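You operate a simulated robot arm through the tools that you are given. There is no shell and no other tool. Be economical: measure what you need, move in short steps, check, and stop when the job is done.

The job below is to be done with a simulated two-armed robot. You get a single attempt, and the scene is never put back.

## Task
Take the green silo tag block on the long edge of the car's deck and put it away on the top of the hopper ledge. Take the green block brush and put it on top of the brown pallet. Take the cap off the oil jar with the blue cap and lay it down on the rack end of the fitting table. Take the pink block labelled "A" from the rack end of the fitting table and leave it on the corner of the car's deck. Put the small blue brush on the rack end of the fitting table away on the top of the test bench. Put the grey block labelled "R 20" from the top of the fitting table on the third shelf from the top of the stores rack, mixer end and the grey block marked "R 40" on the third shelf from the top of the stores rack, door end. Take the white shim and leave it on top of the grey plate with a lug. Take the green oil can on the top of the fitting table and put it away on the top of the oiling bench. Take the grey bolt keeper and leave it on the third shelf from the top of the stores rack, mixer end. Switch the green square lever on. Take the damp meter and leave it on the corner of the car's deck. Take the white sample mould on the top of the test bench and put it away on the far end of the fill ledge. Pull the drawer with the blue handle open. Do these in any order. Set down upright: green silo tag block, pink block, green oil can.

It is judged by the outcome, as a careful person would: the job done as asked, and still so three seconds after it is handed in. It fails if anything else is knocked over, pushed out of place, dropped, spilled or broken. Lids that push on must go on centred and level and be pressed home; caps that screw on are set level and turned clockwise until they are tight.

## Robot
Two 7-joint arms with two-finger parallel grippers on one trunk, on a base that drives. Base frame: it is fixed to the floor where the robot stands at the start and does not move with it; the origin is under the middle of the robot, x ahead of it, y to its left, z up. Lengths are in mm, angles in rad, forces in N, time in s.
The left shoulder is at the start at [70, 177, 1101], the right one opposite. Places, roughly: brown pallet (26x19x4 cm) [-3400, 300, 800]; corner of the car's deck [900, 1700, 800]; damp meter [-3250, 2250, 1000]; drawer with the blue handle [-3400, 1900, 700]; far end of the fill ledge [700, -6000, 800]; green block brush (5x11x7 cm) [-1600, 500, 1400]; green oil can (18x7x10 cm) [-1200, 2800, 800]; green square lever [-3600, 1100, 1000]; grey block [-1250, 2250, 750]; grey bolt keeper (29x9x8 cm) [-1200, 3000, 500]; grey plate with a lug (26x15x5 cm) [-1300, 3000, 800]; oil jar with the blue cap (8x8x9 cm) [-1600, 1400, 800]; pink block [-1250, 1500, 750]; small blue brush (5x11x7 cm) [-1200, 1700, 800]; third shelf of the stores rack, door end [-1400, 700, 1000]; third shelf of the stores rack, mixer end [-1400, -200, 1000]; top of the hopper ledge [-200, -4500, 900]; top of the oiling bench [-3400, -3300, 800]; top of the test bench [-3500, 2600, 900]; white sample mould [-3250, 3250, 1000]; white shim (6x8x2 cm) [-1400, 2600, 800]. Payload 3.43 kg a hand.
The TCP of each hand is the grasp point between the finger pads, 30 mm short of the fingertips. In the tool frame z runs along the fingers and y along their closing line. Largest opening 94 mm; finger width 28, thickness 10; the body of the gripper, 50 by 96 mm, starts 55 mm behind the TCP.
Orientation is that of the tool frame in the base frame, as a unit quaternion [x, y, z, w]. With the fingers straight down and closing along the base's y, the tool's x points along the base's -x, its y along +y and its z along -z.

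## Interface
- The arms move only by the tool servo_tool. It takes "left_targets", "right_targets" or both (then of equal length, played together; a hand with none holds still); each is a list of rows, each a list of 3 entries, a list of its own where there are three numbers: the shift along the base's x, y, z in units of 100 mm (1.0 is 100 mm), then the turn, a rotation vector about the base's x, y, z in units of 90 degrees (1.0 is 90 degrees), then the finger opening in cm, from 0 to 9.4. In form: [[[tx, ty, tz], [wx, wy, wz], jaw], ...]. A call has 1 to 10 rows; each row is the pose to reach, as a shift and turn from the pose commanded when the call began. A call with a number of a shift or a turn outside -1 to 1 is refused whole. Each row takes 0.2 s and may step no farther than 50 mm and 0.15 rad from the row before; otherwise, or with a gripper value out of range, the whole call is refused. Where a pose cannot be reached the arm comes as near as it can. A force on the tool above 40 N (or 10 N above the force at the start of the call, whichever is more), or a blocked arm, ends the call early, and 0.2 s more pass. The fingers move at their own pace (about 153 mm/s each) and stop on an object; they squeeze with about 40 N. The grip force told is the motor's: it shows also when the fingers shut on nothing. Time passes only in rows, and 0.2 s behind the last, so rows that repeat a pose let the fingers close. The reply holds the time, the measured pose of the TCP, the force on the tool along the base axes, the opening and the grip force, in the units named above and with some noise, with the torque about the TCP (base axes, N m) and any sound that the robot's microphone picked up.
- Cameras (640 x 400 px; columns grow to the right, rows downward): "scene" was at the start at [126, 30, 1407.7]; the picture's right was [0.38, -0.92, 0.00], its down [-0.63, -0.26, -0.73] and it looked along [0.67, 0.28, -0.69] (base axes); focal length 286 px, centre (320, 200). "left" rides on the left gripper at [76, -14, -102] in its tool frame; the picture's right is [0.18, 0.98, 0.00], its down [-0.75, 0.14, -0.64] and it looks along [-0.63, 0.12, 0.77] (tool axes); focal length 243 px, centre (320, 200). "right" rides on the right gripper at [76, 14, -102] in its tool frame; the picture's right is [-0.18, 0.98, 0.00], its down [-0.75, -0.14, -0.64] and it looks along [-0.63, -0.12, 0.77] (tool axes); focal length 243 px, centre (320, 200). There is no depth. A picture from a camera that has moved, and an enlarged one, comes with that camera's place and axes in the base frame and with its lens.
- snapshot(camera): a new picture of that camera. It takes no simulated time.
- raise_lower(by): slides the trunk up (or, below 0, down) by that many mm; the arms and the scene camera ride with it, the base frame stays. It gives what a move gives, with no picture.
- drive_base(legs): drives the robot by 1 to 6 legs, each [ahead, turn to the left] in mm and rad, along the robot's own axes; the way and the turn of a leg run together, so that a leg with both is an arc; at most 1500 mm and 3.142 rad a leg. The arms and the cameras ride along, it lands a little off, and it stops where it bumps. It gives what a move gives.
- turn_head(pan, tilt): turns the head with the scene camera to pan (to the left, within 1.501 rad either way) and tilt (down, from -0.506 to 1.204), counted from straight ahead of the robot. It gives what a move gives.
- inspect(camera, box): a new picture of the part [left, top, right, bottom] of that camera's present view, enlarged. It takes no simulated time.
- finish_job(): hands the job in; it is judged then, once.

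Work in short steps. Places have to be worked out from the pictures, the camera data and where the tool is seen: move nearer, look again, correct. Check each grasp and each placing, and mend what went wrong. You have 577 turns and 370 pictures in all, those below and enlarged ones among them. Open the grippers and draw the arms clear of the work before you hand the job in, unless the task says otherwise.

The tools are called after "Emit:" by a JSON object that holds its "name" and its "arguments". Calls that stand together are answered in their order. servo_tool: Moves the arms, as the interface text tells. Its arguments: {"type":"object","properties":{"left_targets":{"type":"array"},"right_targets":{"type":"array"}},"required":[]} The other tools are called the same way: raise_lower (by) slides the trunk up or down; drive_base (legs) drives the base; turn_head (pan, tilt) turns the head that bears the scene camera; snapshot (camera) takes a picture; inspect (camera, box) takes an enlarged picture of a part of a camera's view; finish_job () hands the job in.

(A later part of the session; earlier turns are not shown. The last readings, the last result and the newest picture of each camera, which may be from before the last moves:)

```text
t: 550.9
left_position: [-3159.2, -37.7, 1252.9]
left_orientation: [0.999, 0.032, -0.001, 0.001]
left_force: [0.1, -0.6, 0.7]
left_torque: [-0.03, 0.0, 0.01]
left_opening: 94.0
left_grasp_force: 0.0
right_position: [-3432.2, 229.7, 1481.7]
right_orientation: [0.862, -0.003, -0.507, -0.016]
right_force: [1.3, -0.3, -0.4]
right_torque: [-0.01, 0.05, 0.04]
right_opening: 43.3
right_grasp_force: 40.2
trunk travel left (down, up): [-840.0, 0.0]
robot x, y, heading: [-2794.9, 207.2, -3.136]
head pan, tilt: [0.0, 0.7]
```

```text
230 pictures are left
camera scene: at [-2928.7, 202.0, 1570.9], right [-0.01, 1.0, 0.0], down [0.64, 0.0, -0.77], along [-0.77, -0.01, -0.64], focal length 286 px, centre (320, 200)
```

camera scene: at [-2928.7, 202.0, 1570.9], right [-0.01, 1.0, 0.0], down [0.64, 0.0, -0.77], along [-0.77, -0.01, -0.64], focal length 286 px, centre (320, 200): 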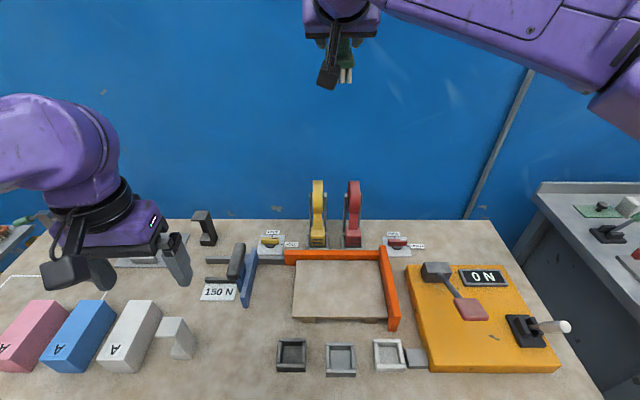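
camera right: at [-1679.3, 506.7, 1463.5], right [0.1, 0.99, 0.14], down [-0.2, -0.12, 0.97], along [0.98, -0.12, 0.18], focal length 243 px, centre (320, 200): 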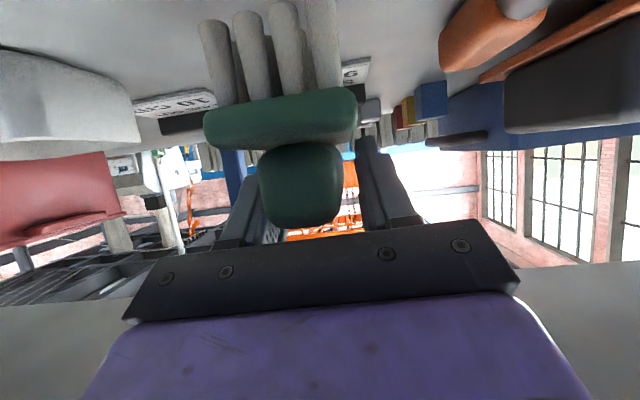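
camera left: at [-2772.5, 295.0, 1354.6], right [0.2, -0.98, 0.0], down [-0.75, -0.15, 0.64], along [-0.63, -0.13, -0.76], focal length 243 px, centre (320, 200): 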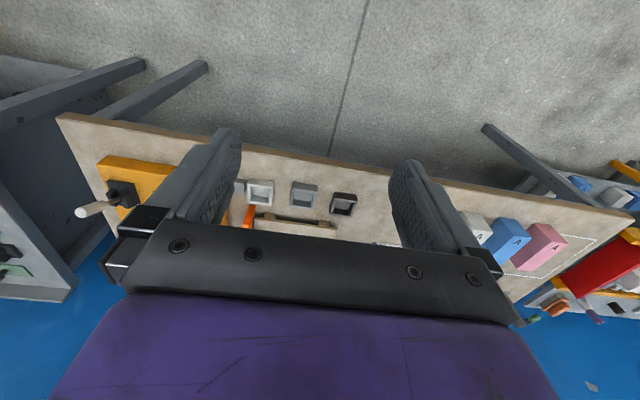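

Pallet centre ≈[-3430, 252], top ≈808. I lower the right hand by the arm in 100 mm steps over it.

Emit:
{"name": "servo_tool", "arguments": {"right_targets": [[[0.04, 0.1, -0.4], [0, 0, 0], 1], [[0.07, 0.22, -0.8], [0, 0, 0], 1], [[0.07, 0.22, -1.0], [0, 0, 0], 1]]}}

Emit:
{"name": "servo_tool", "arguments": {"right_targets": [[[0, 0, -0.4], [0, 0, 0], 1], [[0, 0, -0.8], [0, 0, 0], 1], [[0, 0, -1.0], [0, 0, 0], 1]]}}

Emit:
{"name": "servo_tool", "arguments": {"right_targets": [[[0, 0, -0.4], [0, 0, 0], 1], [[0, 0, -0.8], [0, 0, 0], 1], [[0, 0, -1.0], [0, 0, 0], 1]]}}

Emit:
{"name": "servo_tool", "arguments": {"right_targets": [[[0, 0, -0.4], [0, 0, 0], 1], [[0, 0, -0.8], [0, 0, 0], 1], [[0, 0, -1.0], [0, 0, 0], 1]]}}

Emit:
{"name": "servo_tool", "arguments": {"right_targets": [[[0, 0, -0.4], [0, 0, 0], 1], [[0, 0, -0.8], [0, 0, 0], 1], [[0, 0, -1.0], [0, 0, 0], 1]]}}

Emit:
{"name": "snapshot", "arguments": {"camera": "scene"}}

Emit:
{"name": "snapshot", "arguments": {"camera": "right"}}

```text
t: 551.7
left_position: [-3158.2, -38.1, 1251.1]
left_orientation: [0.999, 0.032, 0.0, 0.0]
left_force: [1.0, -0.7, -0.2]
left_torque: [-0.02, -0.01, 0.01]
left_opening: 94.1
left_grasp_force: 0.0
right_position: [-3426.5, 251.5, 1381.2]
right_orientation: [0.861, -0.003, -0.508, -0.017]
right_force: [-0.1, 0.5, -1.3]
right_torque: [0.04, 0.0, -0.02]
right_opening: 42.8
right_grasp_force: 39.8
trunk travel left (down, up): [-840.0, 0.0]
robot x, y, heading: [-2792.6, 202.7, -3.135]
head pan, tilt: [0.0, 0.7]
```

```text
t: 552.5
left_position: [-3158.4, -37.6, 1253.0]
left_orientation: [0.999, 0.032, -0.001, 0.0]
left_force: [0.0, 0.5, -0.5]
left_torque: [-0.02, 0.01, 0.01]
left_opening: 94.2
left_grasp_force: 0.1
right_position: [-3425.5, 252.4, 1280.4]
right_orientation: [0.861, -0.004, -0.508, -0.017]
right_force: [0.0, 0.5, -1.2]
right_torque: [0.0, -0.07, 0.01]
right_opening: 42.6
right_grasp_force: 40.0
trunk travel left (down, up): [-840.0, 0.0]
robot x, y, heading: [-2791.0, 202.6, -3.134]
head pan, tilt: [0.0, 0.7]
```

```text
t: 553.3
left_position: [-3159.1, -38.1, 1251.9]
left_orientation: [0.999, 0.032, 0.0, -0.001]
left_force: [-0.4, 0.0, 0.6]
left_torque: [0.0, -0.03, -0.05]
left_opening: 94.1
left_grasp_force: 0.0
right_position: [-3425.9, 250.6, 1181.2]
right_orientation: [0.862, -0.003, -0.507, -0.016]
right_force: [0.7, -0.4, -0.4]
right_torque: [-0.03, -0.02, 0.02]
right_opening: 42.7
right_grasp_force: 40.1
trunk travel left (down, up): [-840.0, 0.0]
robot x, y, heading: [-2792.3, 206.0, -3.134]
head pan, tilt: [0.0, 0.7]
```

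```text
t: 554.1
left_position: [-3158.4, -37.1, 1252.2]
left_orientation: [0.999, 0.032, -0.001, 0.0]
left_force: [-0.9, -0.1, 0.1]
left_torque: [0.0, 0.01, -0.01]
left_opening: 93.8
left_grasp_force: 0.2
right_position: [-3425.8, 251.9, 1081.5]
right_orientation: [0.862, -0.004, -0.507, -0.017]
right_force: [-0.5, -0.4, -1.0]
right_torque: [0.01, 0.01, 0.01]
right_opening: 43.1
right_grasp_force: 40.1
trunk travel left (down, up): [-840.0, 0.0]
robot x, y, heading: [-2792.0, 202.0, -3.136]
head pan, tilt: [0.0, 0.7]
```

```text
t: 554.9
left_position: [-3158.0, -38.3, 1251.8]
left_orientation: [0.999, 0.033, -0.001, 0.0]
left_force: [-0.6, 0.6, 0.8]
left_torque: [-0.03, 0.02, -0.01]
left_opening: 94.1
left_grasp_force: 0.1
right_position: [-3426.0, 252.9, 980.4]
right_orientation: [0.861, -0.003, -0.508, -0.016]
right_force: [0.2, -0.4, -1.0]
right_torque: [-0.01, -0.01, -0.01]
right_opening: 43.0
right_grasp_force: 40.2
trunk travel left (down, up): [-840.0, 0.0]
robot x, y, heading: [-2791.1, 199.1, -3.138]
head pan, tilt: [0.0, 0.7]
```

```text
229 pictures are left
camera scene: at [-2928.4, 201.9, 1570.9], right [-0.01, 1.0, 0.0], down [0.64, 0.0, -0.76], along [-0.76, 0.0, -0.64], focal length 286 px, centre (320, 200)
```

scene: 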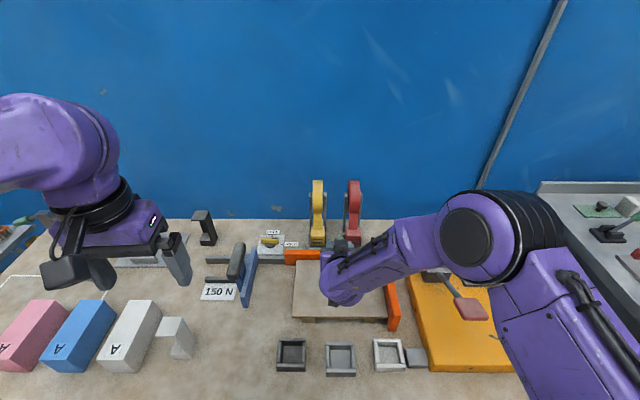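

```text
228 pictures are left
camera right: at [-3299.1, 236.4, 963.0], right [-0.11, -0.98, 0.14], down [0.2, 0.11, 0.97], along [-0.97, 0.13, 0.18], focal length 243 px, centre (320, 200)
```

right: 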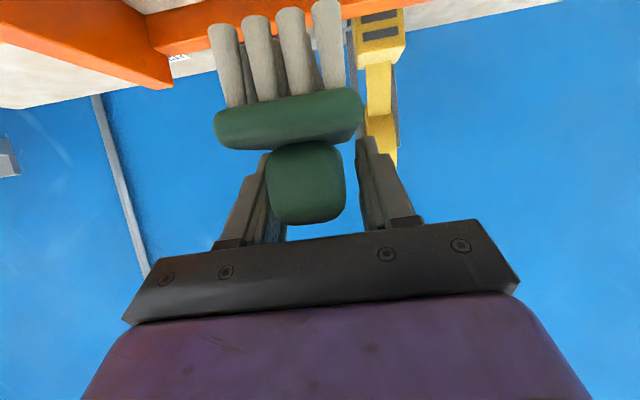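

The brush hangs over the pallet. I lower 95 mm, then feel for contact.

Emit:
{"name": "servo_tool", "arguments": {"right_targets": [[[0, 0, -0.4], [0, 0, 0], 1], [[0, 0, -0.8], [0, 0, 0], 1], [[0, 0, -1.0], [0, 0, 0], 1]]}}

Emit:
{"name": "servo_tool", "arguments": {"right_targets": [[[0, 0, -0.06], [0, 0, 0], 1], [[0, 0, -0.12], [0, 0, 0], 1], [[0, 0, -0.18], [0, 0, 0], 1], [[0, 0, -0.24], [0, 0, 0], 1], [[0, 0, -0.3], [0, 0, 0], 1]]}}

Emit:
{"name": "inspect", "arguments": {"camera": "scene", "box": [240, 200, 440, 360]}}

```text
t: 555.7
left_position: [-3153.6, -37.9, 1255.0]
left_orientation: [0.999, 0.033, -0.003, 0.0]
left_force: [-0.1, 0.1, 0.2]
left_torque: [0.02, 0.02, 0.04]
left_opening: 93.7
left_grasp_force: 0.0
right_position: [-3425.7, 250.7, 890.7]
right_orientation: [0.857, -0.004, -0.514, -0.017]
right_force: [-7.4, 0.1, 28.5]
right_torque: [-0.04, 0.69, 0.04]
right_opening: 43.6
right_grasp_force: 40.1
trunk travel left (down, up): [-840.0, 0.0]
robot x, y, heading: [-2792.3, 203.1, -3.139]
head pan, tilt: [0.0, 0.7]
```

```text
t: 556.0
left_position: [-3156.5, -36.7, 1253.0]
left_orientation: [0.999, 0.033, -0.001, 0.0]
left_force: [0.5, 0.0, 0.9]
left_torque: [-0.02, -0.01, 0.01]
left_opening: 93.9
left_grasp_force: 0.2
right_position: [-3427.2, 250.8, 886.5]
right_orientation: [0.858, -0.005, -0.513, -0.015]
right_force: [5.0, 0.5, 15.6]
right_torque: [-0.28, -0.8, 0.05]
right_opening: 42.9
right_grasp_force: 40.4
trunk travel left (down, up): [-840.0, 0.0]
robot x, y, heading: [-2793.4, 206.8, -3.137]
head pan, tilt: [0.0, 0.7]
stopped in row 1 (right hand): the force on the tool passed its limit (the readings are from after the stop); the commanded pose is now the measured one
```

```text
2.50 times, centred on (340, 280) of scene
camera zoom: at [-2925.1, 202.0, 1571.1], right [-0.01, 1.0, 0.0], down [0.64, 0.0, -0.77], along [-0.77, 0.0, -0.64], focal length 715 px, centre (270, 0)
```

zoom: 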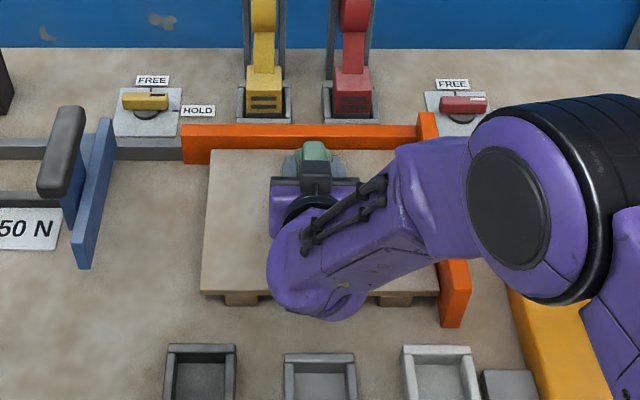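

Contact: the brush rests on the pallet. I open and withdraw upward.

Emit:
{"name": "servo_tool", "arguments": {"right_targets": [[[0, 0, 0], [0, 0, 0], 5.0], [[0, 0, 0], [0, 0, 0], 6.5], [[0, 0, 0], [0, 0, 0], 7.5], [[0.1, 0, 0.3], [0, 0, 0], 7.5], [[0.3, 0, 0.6], [0, 0, 0], 7.5], [[0.5, 0, 0.9], [0, 0, 0], 7.5]]}}

Emit:
{"name": "snapshot", "arguments": {"camera": "right"}}

Emit:
{"name": "inspect", "arguments": {"camera": "scene", "box": [240, 200, 440, 360]}}

```text
t: 557.5
left_position: [-3156.8, -38.3, 1252.6]
left_orientation: [0.999, 0.033, -0.002, 0.0]
left_force: [-0.1, -0.5, 0.1]
left_torque: [0.02, 0.05, -0.04]
left_opening: 94.0
left_grasp_force: 0.0
right_position: [-3376.7, 250.6, 973.8]
right_orientation: [0.859, -0.005, -0.511, -0.016]
right_force: [0.7, -0.4, -0.3]
right_torque: [-0.01, -0.01, 0.02]
right_opening: 74.9
right_grasp_force: 0.1
trunk travel left (down, up): [-840.0, 0.0]
robot x, y, heading: [-2790.4, 205.2, -3.134]
head pan, tilt: [0.0, 0.7]
```

```text
226 pictures are left
camera right: at [-3250.4, 234.3, 954.5], right [-0.11, -0.98, 0.14], down [0.21, 0.11, 0.97], along [-0.97, 0.14, 0.19], focal length 243 px, centre (320, 200)
```

right: 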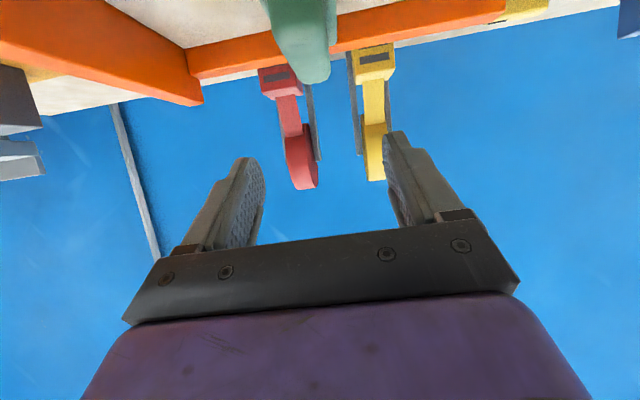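

```text
2.50 times, centred on (340, 280) of scene
camera zoom: at [-2926.7, 201.4, 1571.0], right [-0.01, 1.0, 0.0], down [0.64, 0.0, -0.77], along [-0.77, 0.0, -0.64], focal length 715 px, centre (270, 0)
```

zoom: 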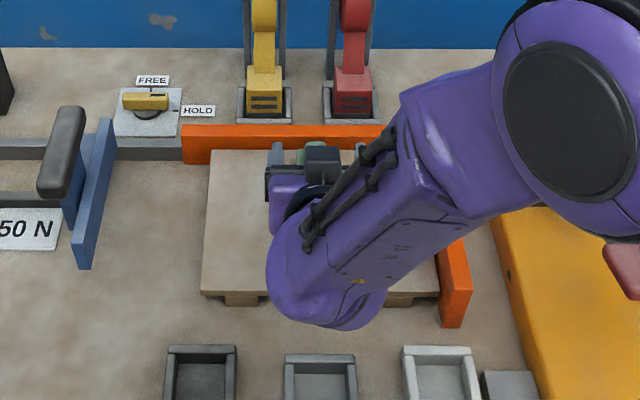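

I back off 300 mm, level the right hand while raising it, and check the brush on the pallet.

Emit:
{"name": "drive_base", "arguments": {"legs": [[-300, 0]]}}

Emit:
{"name": "servo_tool", "arguments": {"right_targets": [[[0.1, 0, 0.12], [0, -0.083, 0], 9.4], [[0.2, 0, 0.25], [0, -0.166, 0], 9.4], [[0.3, 0, 0.38], [0, -0.25, 0], 9.4], [[0.4, 0, 0.5], [0, -0.333, 0], 9.4], [[0.5, 0, 0.63], [0, -0.416, 0], 9.4], [[0.6, 0, 0.75], [0, -0.5, 0], 9.4], [[0.7, 0, 0.88], [0, -0.583, 0], 9.4], [[0.8, 0, 1.0], [0, -0.667, 0], 9.4]]}}

Emit:
{"name": "snapshot", "arguments": {"camera": "scene"}}

```text
t: 559.5
left_position: [-2859.8, -35.5, 1250.6]
left_orientation: [1.0, 0.032, 0.0, -0.001]
left_force: [-0.1, -0.6, 0.3]
left_torque: [0.0, -0.02, -0.03]
left_opening: 94.0
left_grasp_force: 0.1
right_position: [-3078.8, 251.6, 971.5]
right_orientation: [0.86, -0.006, -0.51, -0.017]
right_force: [-0.4, -0.1, -0.7]
right_torque: [0.01, 0.01, 0.01]
right_opening: 74.7
right_grasp_force: 0.0
trunk travel left (down, up): [-840.0, 0.0]
robot x, y, heading: [-2491.5, 206.7, -3.134]
head pan, tilt: [0.0, 0.7]
```

```text
t: 561.3
left_position: [-2858.9, -35.6, 1252.1]
left_orientation: [0.999, 0.033, -0.001, 0.001]
left_force: [0.0, 0.2, 0.3]
left_torque: [0.0, 0.02, 0.03]
left_opening: 94.0
left_grasp_force: 0.1
right_position: [-2999.8, 253.6, 1072.4]
right_orientation: [1.0, 0.003, -0.01, -0.015]
right_force: [0.0, 0.4, 0.2]
right_torque: [-0.01, -0.01, -0.01]
right_opening: 93.6
right_grasp_force: 0.0
trunk travel left (down, up): [-840.0, 0.0]
robot x, y, heading: [-2493.2, 206.7, -3.135]
head pan, tilt: [0.0, 0.7]
```

```text
224 pictures are left
camera scene: at [-2628.9, 204.2, 1570.8], right [-0.01, 1.0, 0.0], down [0.64, 0.0, -0.76], along [-0.76, 0.0, -0.64], focal length 286 px, centre (320, 200)
```

scene: 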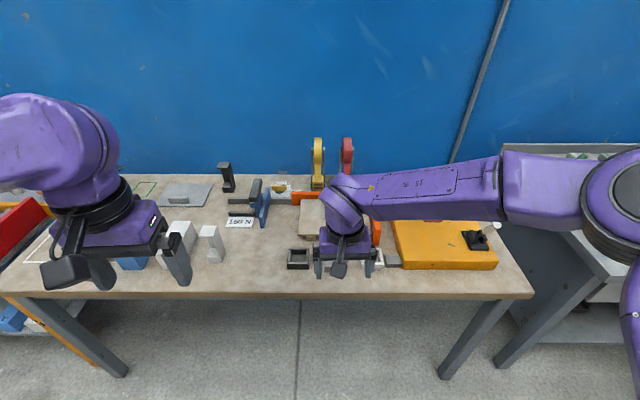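

I turn a bit right so the arm clears the view, and check the brush.

Emit:
{"name": "drive_base", "arguments": {"legs": [[-100, 0], [0, -0.35]]}}

Emit:
{"name": "turn_head", "arguments": {"pan": 0.37, "tilt": 0.6}}

Emit:
{"name": "inspect", "arguments": {"camera": "scene", "box": [220, 100, 420, 240]}}

```text
t: 563.5
left_position: [-2820.5, 105.5, 1250.9]
left_orientation: [0.99, -0.142, -0.001, 0.0]
left_force: [-0.2, -0.4, 0.2]
left_torque: [0.01, -0.02, 0.02]
left_opening: 93.9
left_grasp_force: 0.1
right_position: [-2851.1, 423.9, 1071.0]
right_orientation: [0.985, -0.17, -0.009, -0.019]
right_force: [-0.5, -0.5, -0.1]
right_torque: [0.0, 0.02, 0.01]
right_opening: 94.1
right_grasp_force: 0.1
trunk travel left (down, up): [-840.0, 0.0]
robot x, y, heading: [-2391.1, 206.6, 2.799]
head pan, tilt: [0.0, 0.7]
```

```text
t: 564.4
left_position: [-2819.1, 106.1, 1251.6]
left_orientation: [0.99, -0.142, -0.001, 0.001]
left_force: [0.4, -0.5, 0.0]
left_torque: [0.0, -0.01, 0.0]
left_opening: 93.8
left_grasp_force: 0.0
right_position: [-2850.7, 424.3, 1072.8]
right_orientation: [0.985, -0.171, -0.009, -0.018]
right_force: [-0.2, -0.3, 0.3]
right_torque: [0.0, 0.0, 0.01]
right_opening: 93.8
right_grasp_force: 0.0
trunk travel left (down, up): [-840.0, 0.0]
robot x, y, heading: [-2393.0, 206.9, 2.795]
head pan, tilt: [0.37, 0.6]
```

```text
2.86 times, centred on (320, 170) of scene
camera zoom: at [-2528.4, 220.6, 1579.5], right [-0.02, 1.0, 0.0], down [0.56, 0.01, -0.83], along [-0.82, -0.02, -0.56], focal length 817 px, centre (320, 286)
```

zoom: 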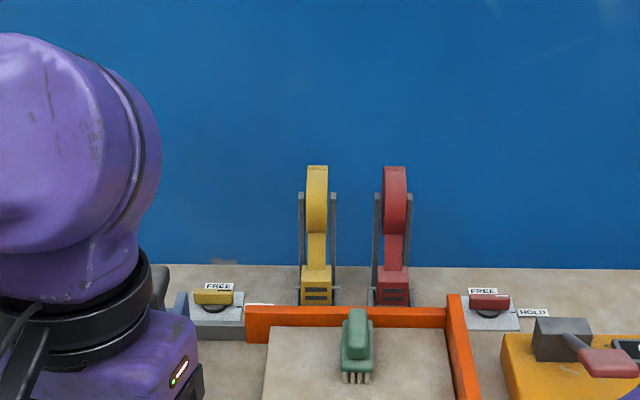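

The green brush stands on the pallet. Next the damp meter: I drive north to y≈2470 and face the bench.

Emit:
{"name": "drive_base", "arguments": {"legs": [[0, -1.225], [1500, 0], [763, 0], [0, 1.57], [270, 0]]}}

Emit:
{"name": "turn_head", "arguments": {"pan": 0.2, "tilt": 0.65}}

Emit:
{"name": "snapshot", "arguments": {"camera": "scene"}}

Emit:
{"name": "snapshot", "arguments": {"camera": "left"}}

```text
t: 583.9
left_position: [-3000.3, 2236.8, 1252.5]
left_orientation: [1.0, 0.021, -0.002, 0.001]
left_force: [-0.5, 0.3, -0.1]
left_torque: [-0.04, -0.01, -0.01]
left_opening: 93.8
left_grasp_force: 0.0
right_position: [-3136.0, 2527.9, 1073.6]
right_orientation: [1.0, -0.009, -0.013, -0.017]
right_force: [0.1, -0.8, -0.2]
right_torque: [0.01, -0.04, -0.03]
right_opening: 93.9
right_grasp_force: 0.0
trunk travel left (down, up): [-840.0, 0.0]
robot x, y, heading: [-2633.3, 2467.0, 3.124]
head pan, tilt: [0.37, 0.6]
```

```text
t: 584.6
left_position: [-3003.3, 2237.1, 1252.4]
left_orientation: [1.0, 0.021, 0.0, 0.001]
left_force: [-0.4, -0.2, 0.7]
left_torque: [0.0, -0.03, 0.0]
left_opening: 94.1
left_grasp_force: 0.1
right_position: [-3136.2, 2528.8, 1072.3]
right_orientation: [1.0, -0.008, -0.012, -0.016]
right_force: [0.5, -0.1, 0.3]
right_torque: [-0.04, 0.0, -0.03]
right_opening: 93.9
right_grasp_force: 0.1
trunk travel left (down, up): [-840.0, 0.0]
robot x, y, heading: [-2628.9, 2467.9, 3.126]
head pan, tilt: [0.201, 0.649]
```

```text
222 pictures are left
camera scene: at [-2768.3, 2453.5, 1575.2], right [-0.18, 0.98, 0.0], down [0.59, 0.11, -0.8], along [-0.78, -0.15, -0.6], focal length 286 px, centre (320, 200)
```

scene: 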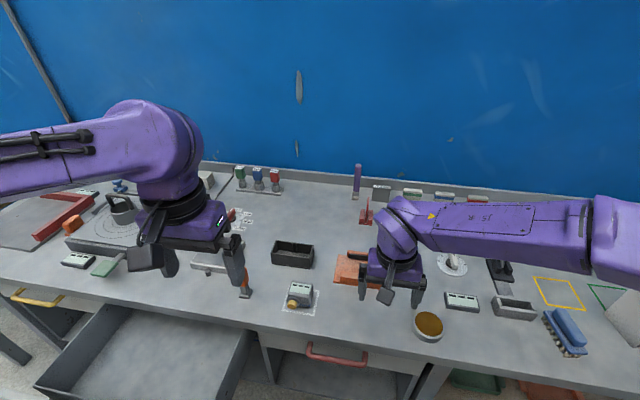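

```text
221 pictures are left
camera left: at [-2926.3, 2254.8, 1354.0], right [0.23, -0.97, 0.0], down [-0.75, -0.17, 0.64], along [-0.63, -0.15, -0.77], focal length 243 px, centre (320, 200)
```

left: 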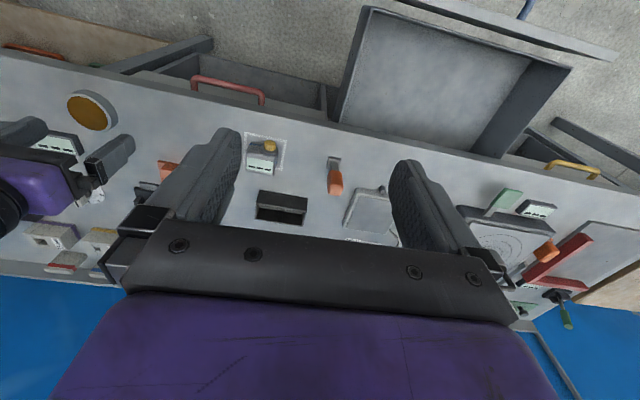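

The damp meter is at about [-3199, 2313]. I zoom in on it.

Emit:
{"name": "inspect", "arguments": {"camera": "scene", "box": [250, 250, 350, 330]}}

Emit:
{"name": "inspect", "arguments": {"camera": "left", "box": [220, 120, 320, 190]}}

```text
5.00 times, centred on (300, 290) of scene
camera zoom: at [-2768.3, 2453.5, 1575.2], right [-0.18, 0.98, 0.0], down [0.59, 0.11, -0.8], along [-0.78, -0.15, -0.6], focal length 1430 px, centre (420, -250)
```

zoom: 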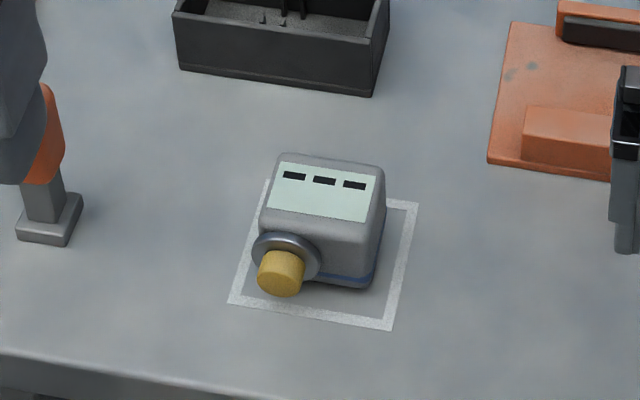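

```text
5.71 times, centred on (270, 155) of left
camera zoom: at [-2926.3, 2254.8, 1354.0], right [0.23, -0.97, 0.0], down [-0.75, -0.17, 0.64], along [-0.63, -0.15, -0.77], focal length 1386 px, centre (606, 457)
```

zoom: 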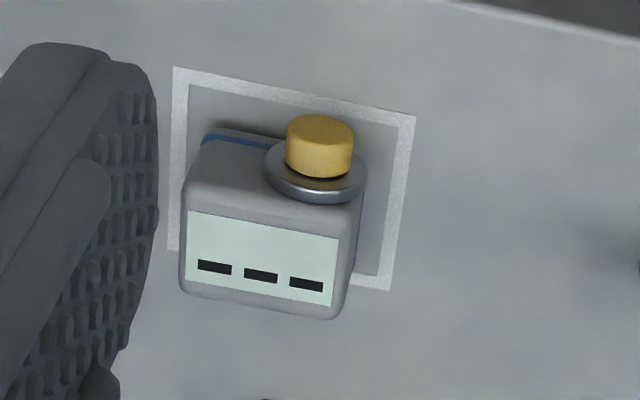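

Its box is aligned with the bench, centre ≈[-3203, 2315], about 58 mm wide. I drive 130 mm closer and bring the left hand over and down.

Emit:
{"name": "drive_base", "arguments": {"legs": [[130, 0.015]]}}

Emit:
{"name": "servo_tool", "arguments": {"left_targets": [[[-0.3, 0.3, -0.2], [0, 0, -0.015], 9.4], [[-0.55, 0.55, -0.5], [0, 0, -0.03], 9.4], [[-0.7, 0.78, -0.8], [0, 0, -0.03], 9.4], [[-0.72, 0.78, -1.0], [0, 0, -0.03], 9.4]]}}

Emit:
{"name": "snapshot", "arguments": {"camera": "left"}}

```text
t: 585.9
left_position: [-3128.2, 2233.6, 1252.5]
left_orientation: [1.0, 0.029, -0.002, 0.001]
left_force: [0.1, 0.7, 0.0]
left_torque: [0.01, 0.01, -0.02]
left_opening: 94.0
left_grasp_force: 0.1
right_position: [-3265.8, 2522.3, 1074.1]
right_orientation: [1.0, -0.001, -0.013, -0.016]
right_force: [0.2, 0.4, 0.6]
right_torque: [0.01, 0.01, 0.02]
right_opening: 94.1
right_grasp_force: 0.0
trunk travel left (down, up): [-840.0, 0.0]
robot x, y, heading: [-2760.2, 2472.0, 3.135]
head pan, tilt: [0.201, 0.649]
```

```text
t: 586.9
left_position: [-3201.7, 2311.8, 1151.7]
left_orientation: [1.0, 0.004, -0.002, 0.0]
left_force: [-0.3, -0.5, 0.6]
left_torque: [0.02, -0.03, -0.06]
left_opening: 94.0
left_grasp_force: 0.2
right_position: [-3267.8, 2522.3, 1072.9]
right_orientation: [1.0, -0.001, -0.012, -0.016]
right_force: [0.1, -0.8, -0.1]
right_torque: [0.01, -0.01, 0.01]
right_opening: 94.3
right_grasp_force: 0.1
trunk travel left (down, up): [-840.0, 0.0]
robot x, y, heading: [-2763.1, 2473.1, 3.139]
head pan, tilt: [0.201, 0.649]
```

```text
218 pictures are left
camera left: at [-3124.1, 2327.0, 1253.7], right [0.19, -0.98, 0.0], down [-0.75, -0.15, 0.64], along [-0.63, -0.12, -0.76], focal length 243 px, centre (320, 200)
```

left: 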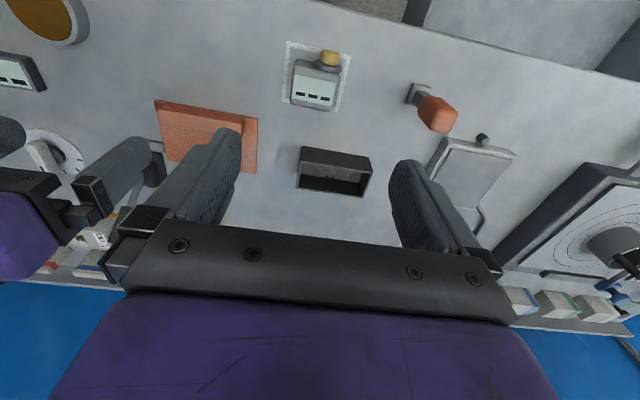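

The meter's centre reads ≈[-3208, 2317]. I descend 200 mm, then check.

Emit:
{"name": "servo_tool", "arguments": {"left_targets": [[[-0.05, 0.05, -0.4], [0, 0, 0], 9.4], [[-0.05, 0.05, -0.8], [0, 0, 0], 9.4], [[-0.05, 0.05, -1.0], [0, 0, 0], 9.4]]}}

Emit:
{"name": "servo_tool", "arguments": {"left_targets": [[[0, 0, -0.4], [0, 0, 0], 9.4], [[0, 0, -0.8], [0, 0, 0], 9.4], [[0, 0, -1.0], [0, 0, 0], 9.4]]}}

Emit:
{"name": "snapshot", "arguments": {"camera": "left"}}

```text
t: 587.7
left_position: [-3205.6, 2315.9, 1051.0]
left_orientation: [1.0, 0.005, -0.001, 0.0]
left_force: [0.0, 0.1, -0.2]
left_torque: [0.02, -0.03, 0.01]
left_opening: 94.0
left_grasp_force: 0.1
right_position: [-3267.2, 2521.4, 1073.1]
right_orientation: [1.0, -0.002, -0.013, -0.017]
right_force: [0.4, 0.6, 0.2]
right_torque: [0.0, 0.0, -0.02]
right_opening: 94.2
right_grasp_force: 0.0
trunk travel left (down, up): [-840.0, 0.0]
robot x, y, heading: [-2760.8, 2472.7, 3.136]
head pan, tilt: [0.201, 0.649]
```

```text
t: 588.5
left_position: [-3206.8, 2315.6, 951.9]
left_orientation: [1.0, 0.005, 0.0, 0.001]
left_force: [0.0, -0.2, -0.3]
left_torque: [-0.03, 0.01, 0.01]
left_opening: 94.1
left_grasp_force: 0.0
right_position: [-3267.7, 2522.3, 1072.5]
right_orientation: [1.0, -0.001, -0.012, -0.017]
right_force: [-0.1, -0.7, 0.4]
right_torque: [-0.03, 0.03, 0.01]
right_opening: 94.0
right_grasp_force: 0.0
trunk travel left (down, up): [-840.0, 0.0]
robot x, y, heading: [-2761.2, 2470.5, 3.137]
head pan, tilt: [0.201, 0.649]
```

```text
217 pictures are left
camera left: at [-3128.6, 2331.4, 1052.9], right [0.19, -0.98, 0.0], down [-0.75, -0.15, 0.64], along [-0.63, -0.13, -0.77], focal length 243 px, centre (320, 200)
```

left: 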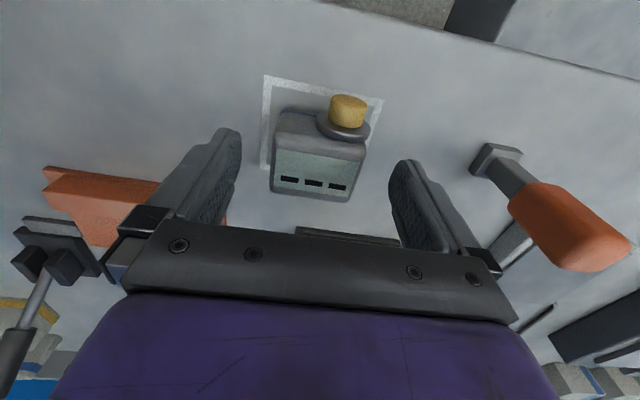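

The box spans x≈-3168…-3215. I shift 10 mm forward, descend 22 mm and close.

Emit:
{"name": "servo_tool", "arguments": {"left_targets": [[[0.08, 0.02, -0.12], [0, 0, 0], 9.4], [[0.08, 0.02, -0.22], [0, 0, 0], 9.4], [[0.08, 0.02, -0.22], [0, 0, 0], 3], [[0.08, 0.02, -0.22], [0, 0, 0], 3], [[0.08, 0.02, -0.22], [0, 0, 0], 3]]}}

Emit:
{"name": "snapshot", "arguments": {"camera": "left"}}

```text
t: 589.7
left_position: [-3199.1, 2319.5, 928.8]
left_orientation: [1.0, 0.004, 0.0, 0.0]
left_force: [-0.8, -0.8, 0.2]
left_torque: [-0.01, -0.02, -0.01]
left_opening: 61.7
left_grasp_force: 40.2
right_position: [-3267.8, 2522.0, 1072.5]
right_orientation: [1.0, -0.001, -0.011, -0.016]
right_force: [0.6, 0.2, 0.4]
right_torque: [-0.02, -0.01, 0.03]
right_opening: 94.2
right_grasp_force: 0.0
trunk travel left (down, up): [-840.0, 0.0]
robot x, y, heading: [-2760.4, 2475.0, 3.137]
head pan, tilt: [0.201, 0.649]
```

```text
216 pictures are left
camera left: at [-3120.9, 2333.4, 1031.0], right [0.19, -0.98, 0.0], down [-0.75, -0.15, 0.64], along [-0.63, -0.12, -0.77], focal length 243 px, centre (320, 200)
```

left: 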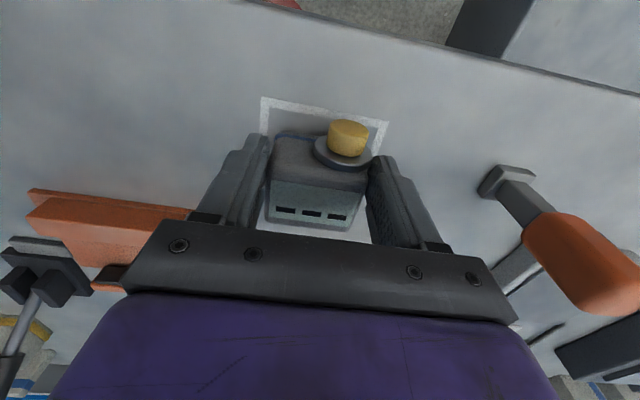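

Held at 62 mm. I lift it 300 mm in steps, then back off and move north to the mould.

Emit:
{"name": "servo_tool", "arguments": {"left_targets": [[[0, 0, 0.4], [0, 0, 0], 3], [[0, 0, 0.8], [0, 0, 0], 3], [[0, 0, 1.0], [0, 0, 0], 3]]}}

Emit:
{"name": "servo_tool", "arguments": {"left_targets": [[[0.1, 0, 0.4], [0, 0, 0], 3], [[0.2, -0.1, 0.8], [0, 0, 0], 3], [[0.3, -0.2, 1.0], [0, 0, 0], 3]]}}

Emit:
{"name": "servo_tool", "arguments": {"left_targets": [[[0.1, 0, 0.4], [0, 0, 0], 3], [[0.2, -0.1, 0.8], [0, 0, 0], 3], [[0.3, -0.2, 1.0], [0, 0, 0], 3]]}}

Emit:
{"name": "drive_base", "arguments": {"legs": [[-300, 0], [0, -1.57], [560, 0], [0, 1.57], [170, 0]]}}

Emit:
{"name": "turn_head", "arguments": {"pan": -0.1, "tilt": 0.65}}

Emit:
{"name": "snapshot", "arguments": {"camera": "scene"}}

Emit:
{"name": "snapshot", "arguments": {"camera": "right"}}

```text
t: 590.5
left_position: [-3197.3, 2316.3, 1029.6]
left_orientation: [1.0, 0.004, 0.0, 0.0]
left_force: [0.2, 0.2, -3.6]
left_torque: [0.02, -0.09, 0.02]
left_opening: 61.5
left_grasp_force: 39.6
right_position: [-3267.9, 2522.5, 1072.2]
right_orientation: [1.0, 0.0, -0.012, -0.017]
right_force: [-0.6, 1.0, -1.0]
right_torque: [0.02, 0.0, 0.03]
right_opening: 94.0
right_grasp_force: 0.0
trunk travel left (down, up): [-840.0, 0.0]
robot x, y, heading: [-2764.3, 2469.7, 3.136]
head pan, tilt: [0.201, 0.649]
```

```text
t: 591.3
left_position: [-3168.0, 2296.9, 1131.3]
left_orientation: [1.0, 0.004, 0.0, 0.0]
left_force: [0.1, -0.8, -3.6]
left_torque: [0.04, -0.03, 0.01]
left_opening: 61.7
left_grasp_force: 40.3
right_position: [-3266.4, 2522.0, 1074.0]
right_orientation: [1.0, 0.0, -0.013, -0.016]
right_force: [-0.6, 0.5, -0.8]
right_torque: [0.0, 0.0, 0.01]
right_opening: 94.0
right_grasp_force: 0.1
trunk travel left (down, up): [-840.0, 0.0]
robot x, y, heading: [-2760.0, 2472.1, 3.138]
head pan, tilt: [0.201, 0.649]
```

```text
t: 592.1
left_position: [-3139.5, 2277.8, 1230.7]
left_orientation: [1.0, 0.005, -0.002, 0.002]
left_force: [0.4, 0.5, -4.4]
left_torque: [0.01, -0.09, -0.03]
left_opening: 61.7
left_grasp_force: 39.6
right_position: [-3266.9, 2523.2, 1072.0]
right_orientation: [1.0, -0.001, -0.011, -0.017]
right_force: [0.4, -0.2, 0.2]
right_torque: [-0.01, -0.01, -0.01]
right_opening: 94.0
right_grasp_force: 0.1
trunk travel left (down, up): [-840.0, 0.0]
robot x, y, heading: [-2764.2, 2474.3, 3.135]
head pan, tilt: [0.201, 0.649]
```

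```text
t: 605.7
left_position: [-3002.2, 2846.5, 1231.5]
left_orientation: [1.0, -0.004, -0.001, 0.001]
left_force: [0.4, -0.5, -3.4]
left_torque: [-0.02, -0.05, -0.01]
left_opening: 61.6
left_grasp_force: 40.6
right_position: [-3126.1, 3091.9, 1073.6]
right_orientation: [1.0, -0.008, -0.014, -0.017]
right_force: [0.2, -0.4, -0.1]
right_torque: [-0.01, 0.05, -0.04]
right_opening: 94.1
right_grasp_force: 0.0
trunk travel left (down, up): [-840.0, 0.0]
robot x, y, heading: [-2626.6, 3031.9, 3.125]
head pan, tilt: [0.201, 0.649]
```

```text
t: 606.5
left_position: [-3007.6, 2845.7, 1229.5]
left_orientation: [1.0, -0.002, 0.0, 0.0]
left_force: [-1.0, 0.4, -3.3]
left_torque: [0.0, -0.08, 0.0]
left_opening: 61.6
left_grasp_force: 39.9
right_position: [-3130.9, 3092.3, 1072.3]
right_orientation: [1.0, -0.008, -0.013, -0.018]
right_force: [0.9, -0.7, 0.0]
right_torque: [-0.01, -0.02, -0.04]
right_opening: 93.9
right_grasp_force: 0.0
trunk travel left (down, up): [-840.0, 0.0]
robot x, y, heading: [-2623.4, 3032.7, 3.126]
head pan, tilt: [-0.099, 0.649]
```

```text
215 pictures are left
camera scene: at [-2763.2, 3042.8, 1575.1], right [0.12, 0.99, 0.0], down [0.6, -0.07, -0.8], along [-0.79, 0.09, -0.61], focal length 286 px, centre (320, 200)
```

scene: 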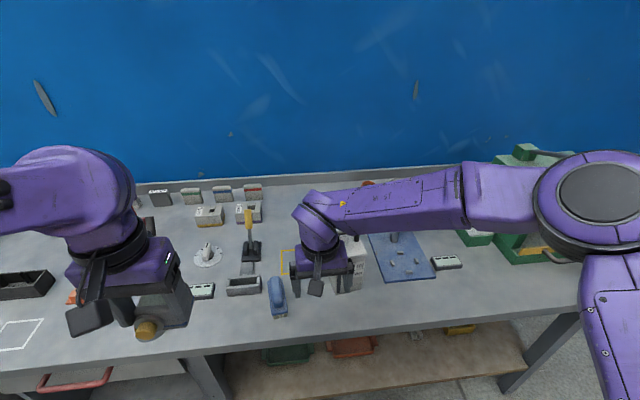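

```text
214 pictures are left
camera right: at [-3050.8, 3073.7, 1171.5], right [-0.2, -0.98, -0.03], down [-0.74, 0.13, 0.66], along [-0.65, 0.15, -0.75], focal length 243 px, centre (320, 200)
```

right: 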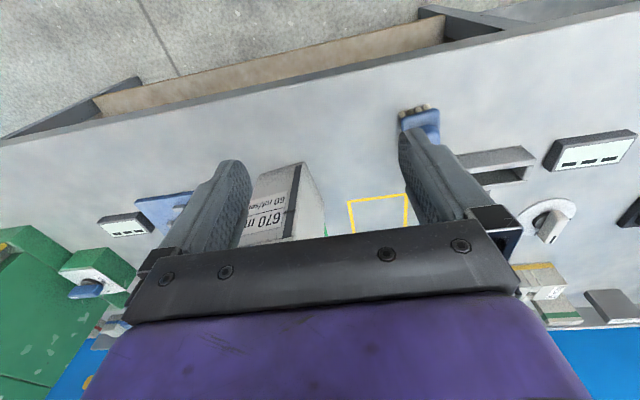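

The candidate is a white labelled box near [-3280, 3165], hidden by the right hand. I lift the right hand aside to look.

Emit:
{"name": "servo_tool", "arguments": {"right_targets": [[[0.3, 0, 0.3], [0, 0, 0], 9.4], [[0.6, 0, 0.6], [0, 0, 0], 9.4], [[0.9, 0.2, 1.0], [0, 0, 0], 9.4]]}}

Emit:
{"name": "inspect", "arguments": {"camera": "scene", "box": [260, 170, 500, 330]}}

Emit:
{"name": "snapshot", "arguments": {"camera": "right"}}

```text
refused: row 3 steps farther than a row can; nothing moved
```

```text
2.50 times, centred on (380, 250) of scene
camera zoom: at [-2763.2, 3042.8, 1575.1], right [0.12, 0.99, 0.0], down [0.6, -0.07, -0.8], along [-0.79, 0.09, -0.61], focal length 715 px, centre (170, 75)
```

zoom: 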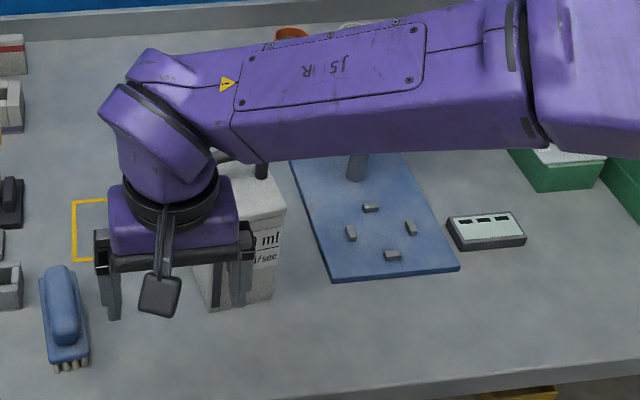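

```text
212 pictures are left
camera right: at [-3050.8, 3073.7, 1171.5], right [-0.2, -0.98, -0.03], down [-0.74, 0.13, 0.66], along [-0.65, 0.15, -0.75], focal length 243 px, centre (320, 200)
```

right: 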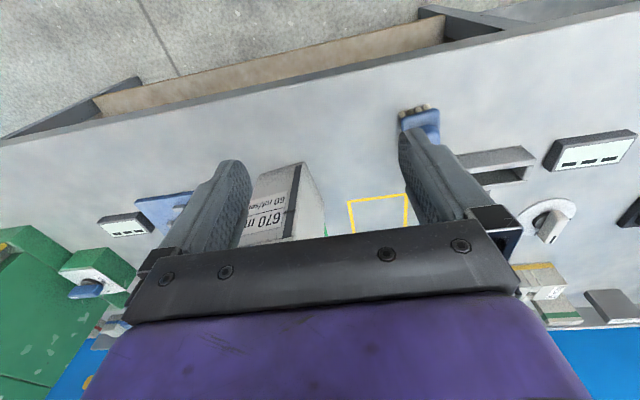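

The box reads "… ml / 60 ml/sec" with a top handle, so it's a mould. I raise the right hand to see it fully.

Emit:
{"name": "servo_tool", "arguments": {"right_targets": [[[0.2, 0, 0.3], [0, 0, 0], 9.4], [[0.4, 0, 0.6], [0, 0, 0], 9.4], [[0.6, 0, 0.9], [0, 0, 0], 9.4], [[0.9, 0, 1.0], [0, 0, 0], 9.4]]}}

Emit:
{"name": "inspect", "arguments": {"camera": "scene", "box": [260, 170, 500, 330]}}

Emit:
{"name": "snapshot", "arguments": {"camera": "right"}}

```text
t: 607.5
left_position: [-3003.5, 2846.8, 1231.3]
left_orientation: [1.0, -0.003, -0.002, 0.0]
left_force: [0.2, -0.6, -3.2]
left_torque: [0.02, -0.09, 0.0]
left_opening: 61.5
left_grasp_force: 40.2
right_position: [-3037.9, 3092.7, 1174.2]
right_orientation: [1.0, -0.008, -0.013, -0.016]
right_force: [0.8, 0.0, 0.6]
right_torque: [-0.01, 0.07, -0.01]
right_opening: 94.1
right_grasp_force: 0.0
trunk travel left (down, up): [-840.0, 0.0]
robot x, y, heading: [-2622.6, 3030.3, 3.12]
head pan, tilt: [-0.099, 0.649]
```

```text
2.50 times, centred on (380, 250) of scene
camera zoom: at [-2760.0, 3043.6, 1575.4], right [0.12, 0.99, 0.0], down [0.6, -0.07, -0.8], along [-0.79, 0.09, -0.6], focal length 715 px, centre (170, 75)
```

zoom: 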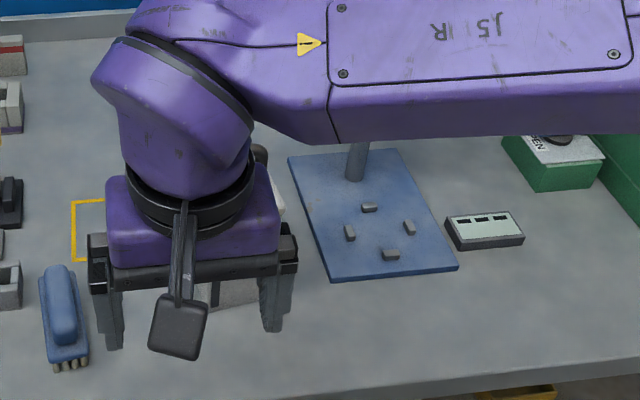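

```text
210 pictures are left
camera right: at [-2958.3, 3074.2, 1272.8], right [-0.2, -0.98, -0.03], down [-0.73, 0.13, 0.67], along [-0.65, 0.15, -0.75], focal length 243 px, centre (320, 200)
```

right: 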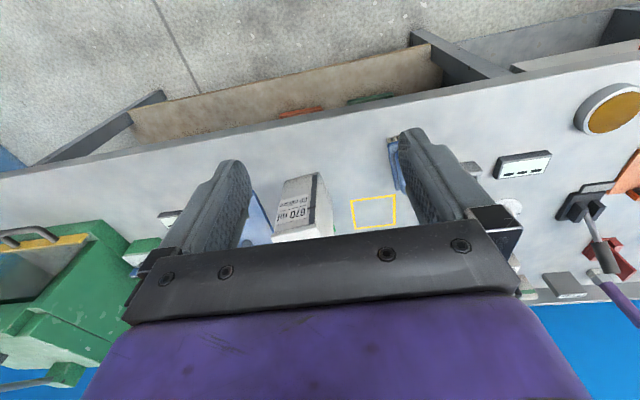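

I turn the robot 0.4 rad left with the head panned right, to see the box from between the arms.

Emit:
{"name": "drive_base", "arguments": {"legs": [[0, 0.4]]}}

Emit:
{"name": "turn_head", "arguments": {"pan": -0.5, "tilt": 0.65}}

Emit:
{"name": "snapshot", "arguments": {"camera": "scene"}}

```text
t: 609.1
left_position: [-2902.5, 2714.0, 1230.6]
left_orientation: [0.981, 0.197, -0.001, 0.002]
left_force: [0.0, 0.3, -2.9]
left_torque: [0.05, -0.06, 0.04]
left_opening: 61.6
left_grasp_force: 40.4
right_position: [-3030.0, 2926.2, 1173.3]
right_orientation: [0.981, 0.191, -0.015, -0.013]
right_force: [0.9, 0.1, 0.0]
right_torque: [-0.01, 0.0, -0.01]
right_opening: 93.7
right_grasp_force: 0.1
trunk travel left (down, up): [-840.0, 0.0]
robot x, y, heading: [-2627.0, 3031.2, -2.759]
head pan, tilt: [-0.099, 0.649]
```

```text
t: 610.0
left_position: [-2902.0, 2712.7, 1230.3]
left_orientation: [0.981, 0.196, -0.001, 0.0]
left_force: [0.3, 0.1, -3.7]
left_torque: [0.07, -0.07, -0.01]
left_opening: 61.3
left_grasp_force: 39.9
right_position: [-3029.3, 2924.7, 1173.2]
right_orientation: [0.982, 0.19, -0.015, -0.014]
right_force: [0.0, -1.1, 0.3]
right_torque: [0.0, -0.02, 0.01]
right_opening: 94.0
right_grasp_force: 0.0
trunk travel left (down, up): [-840.0, 0.0]
robot x, y, heading: [-2628.4, 3034.5, -2.763]
head pan, tilt: [-0.499, 0.649]
```

```text
209 pictures are left
camera scene: at [-2757.8, 3022.5, 1575.2], right [0.12, 0.99, 0.0], down [0.6, -0.07, -0.8], along [-0.79, 0.09, -0.6], focal length 286 px, centre (320, 200)
```

scene: 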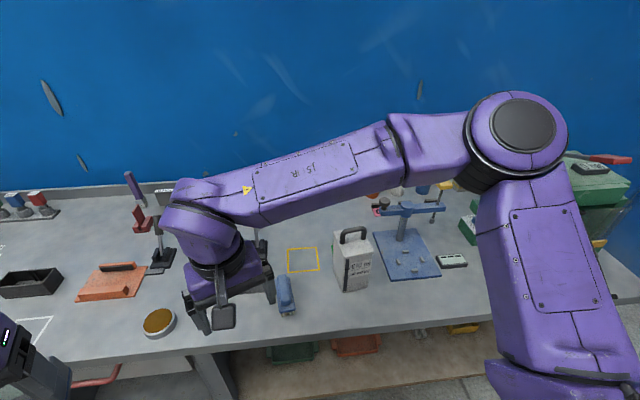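

Emit:
{"name": "inspect", "arguments": {"camera": "scene", "box": [300, 180, 460, 310]}}

```text
3.08 times, centred on (380, 245) of scene
camera zoom: at [-2757.8, 3022.5, 1575.2], right [0.12, 0.99, 0.0], down [0.6, -0.07, -0.8], along [-0.79, 0.09, -0.6], focal length 880 px, centre (135, 62)
```

zoom: 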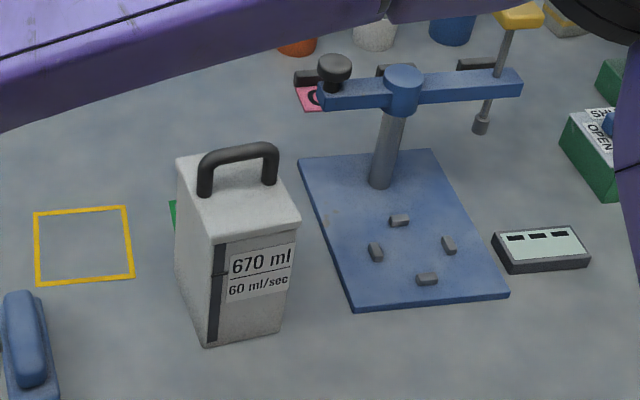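

It is the white tin-like mould with a handle: 76×103×134 mm, centre ≈[-3283, 3170], handle top z≈1077, turned about 9.6°. I turn back, drive up, and bring the right hand over the handle to grip across its legs.

Emit:
{"name": "drive_base", "arguments": {"legs": [[0, -0.379], [150, 0]]}}

Emit:
{"name": "servo_tool", "arguments": {"right_targets": [[[-0.25, 0.2, 0], [0, 0, 0.06], 9.4], [[-0.5, 0.45, 0], [0, 0, 0.115], 9.4], [[-0.75, 0.75, 0], [0, 0, 0.115], 9.4]]}}

Emit:
{"name": "snapshot", "arguments": {"camera": "right"}}

```text
t: 612.5
left_position: [-3149.6, 2839.1, 1230.4]
left_orientation: [1.0, 0.005, -0.002, 0.001]
left_force: [0.1, 0.8, -3.7]
left_torque: [-0.02, -0.06, -0.02]
left_opening: 61.5
left_grasp_force: 39.7
right_position: [-3189.1, 3086.0, 1174.0]
right_orientation: [1.0, 0.001, -0.014, -0.016]
right_force: [0.0, -0.2, 0.5]
right_torque: [-0.03, 0.04, 0.03]
right_opening: 94.0
right_grasp_force: 0.1
trunk travel left (down, up): [-840.0, 0.0]
robot x, y, heading: [-2777.4, 3031.6, 3.145]
head pan, tilt: [-0.499, 0.649]
```

```text
t: 613.3
left_position: [-3153.5, 2840.6, 1230.5]
left_orientation: [1.0, 0.006, 0.0, 0.001]
left_force: [0.3, -0.5, -4.5]
left_torque: [0.02, -0.08, 0.02]
left_opening: 61.4
left_grasp_force: 40.2
right_position: [-3265.6, 3162.4, 1173.3]
right_orientation: [0.996, 0.092, -0.013, -0.015]
right_force: [0.3, 1.5, -0.4]
right_torque: [-0.01, 0.02, 0.02]
right_opening: 94.0
right_grasp_force: 0.1
trunk travel left (down, up): [-840.0, 0.0]
robot x, y, heading: [-2777.8, 3031.0, 3.144]
head pan, tilt: [-0.499, 0.649]
```

```text
207 pictures are left
camera right: at [-3185.3, 3159.7, 1272.4], right [0.0, -1.0, -0.03], down [-0.75, -0.02, 0.66], along [-0.66, 0.02, -0.75], focal length 243 px, centre (320, 200)
```

right: 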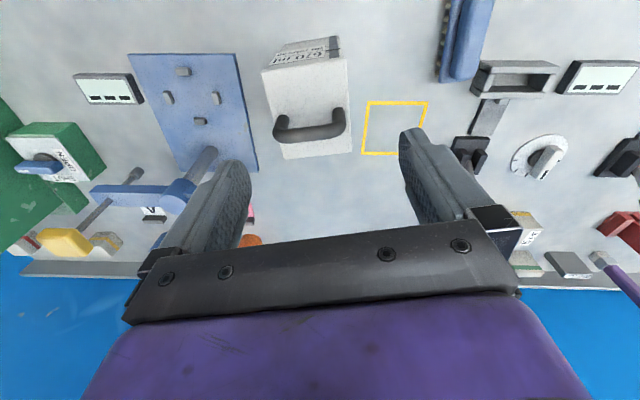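

The handle bar's centre is ≈[-3278, 3172]. I centre over it, remove the slight tilt, and descend in two steps to z≈1063.

Emit:
{"name": "servo_tool", "arguments": {"right_targets": [[[-0.07, 0.05, 0], [-0.017, -0.018, 0.03], 9.4], [[-0.13, 0.09, -0.2], [-0.017, -0.018, 0.03], 9.4], [[-0.13, 0.09, -0.5], [-0.017, -0.018, 0.03], 9.4], [[-0.13, 0.09, -0.7], [-0.017, -0.018, 0.03], 9.4]]}}

Emit:
{"name": "snapshot", "arguments": {"camera": "right"}}

```text
t: 614.3
left_position: [-3152.3, 2840.3, 1229.0]
left_orientation: [1.0, 0.006, -0.001, 0.001]
left_force: [0.1, 0.2, -3.4]
left_torque: [-0.01, -0.09, -0.02]
left_opening: 61.5
left_grasp_force: 40.1
right_position: [-3279.1, 3169.6, 1102.6]
right_orientation: [0.993, 0.114, -0.002, 0.0]
right_force: [0.0, 0.6, 0.6]
right_torque: [-0.01, -0.03, 0.03]
right_opening: 93.9
right_grasp_force: 0.1
trunk travel left (down, up): [-840.0, 0.0]
robot x, y, heading: [-2780.4, 3035.6, 3.144]
head pan, tilt: [-0.499, 0.649]
```

```text
206 pictures are left
camera right: at [-3200.7, 3173.7, 1204.2], right [0.04, -1.0, 0.0], down [-0.76, -0.03, 0.64], along [-0.64, -0.03, -0.76], focal length 243 px, centre (320, 200)
```

right: 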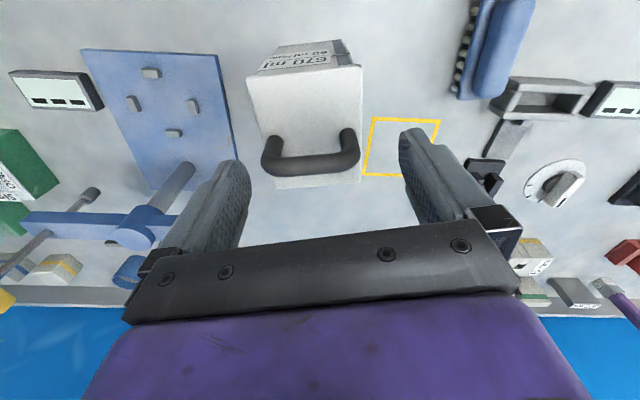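

Nearly centred; I shift 5 mm, descend 39 mm and close on the handle.

Emit:
{"name": "servo_tool", "arguments": {"right_targets": [[[0, 0.05, -0.1], [0, 0, 0], 9.4], [[0, 0.05, -0.25], [0, 0, 0], 9.4], [[0, 0.05, -0.38], [0, 0, 0], 9.4], [[0, 0.05, -0.38], [0, 0, 0], 4], [[0, 0.05, -0.38], [0, 0, 0], 4], [[0, 0.05, -0.38], [0, 0, 0], 4]]}}

Emit:
{"name": "snapshot", "arguments": {"camera": "right"}}

```text
t: 615.7
left_position: [-3152.8, 2839.8, 1229.8]
left_orientation: [1.0, 0.005, -0.001, 0.001]
left_force: [-0.5, -0.9, -3.5]
left_torque: [0.02, -0.09, -0.03]
left_opening: 61.8
left_grasp_force: 39.8
right_position: [-3278.9, 3174.3, 1064.7]
right_orientation: [0.993, 0.115, -0.002, -0.001]
right_force: [-2.0, 0.8, 3.0]
right_torque: [0.03, 0.08, 0.01]
right_opening: 72.1
right_grasp_force: 40.1
trunk travel left (down, up): [-840.0, 0.0]
robot x, y, heading: [-2774.6, 3034.4, 3.142]
head pan, tilt: [-0.499, 0.649]
```

```text
205 pictures are left
camera right: at [-3200.4, 3178.0, 1166.8], right [0.04, -1.0, 0.0], down [-0.76, -0.03, 0.64], along [-0.64, -0.03, -0.76], focal length 243 px, centre (320, 200)
```

right: 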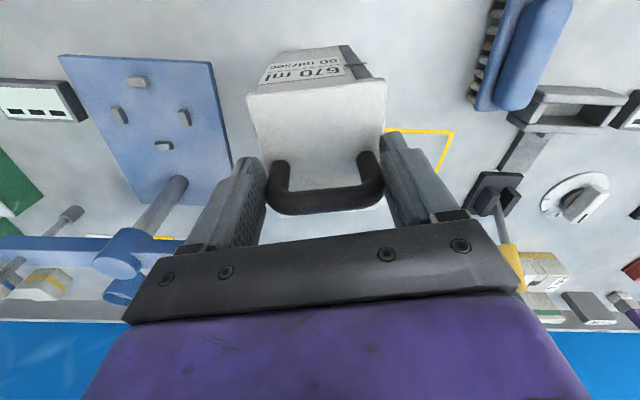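

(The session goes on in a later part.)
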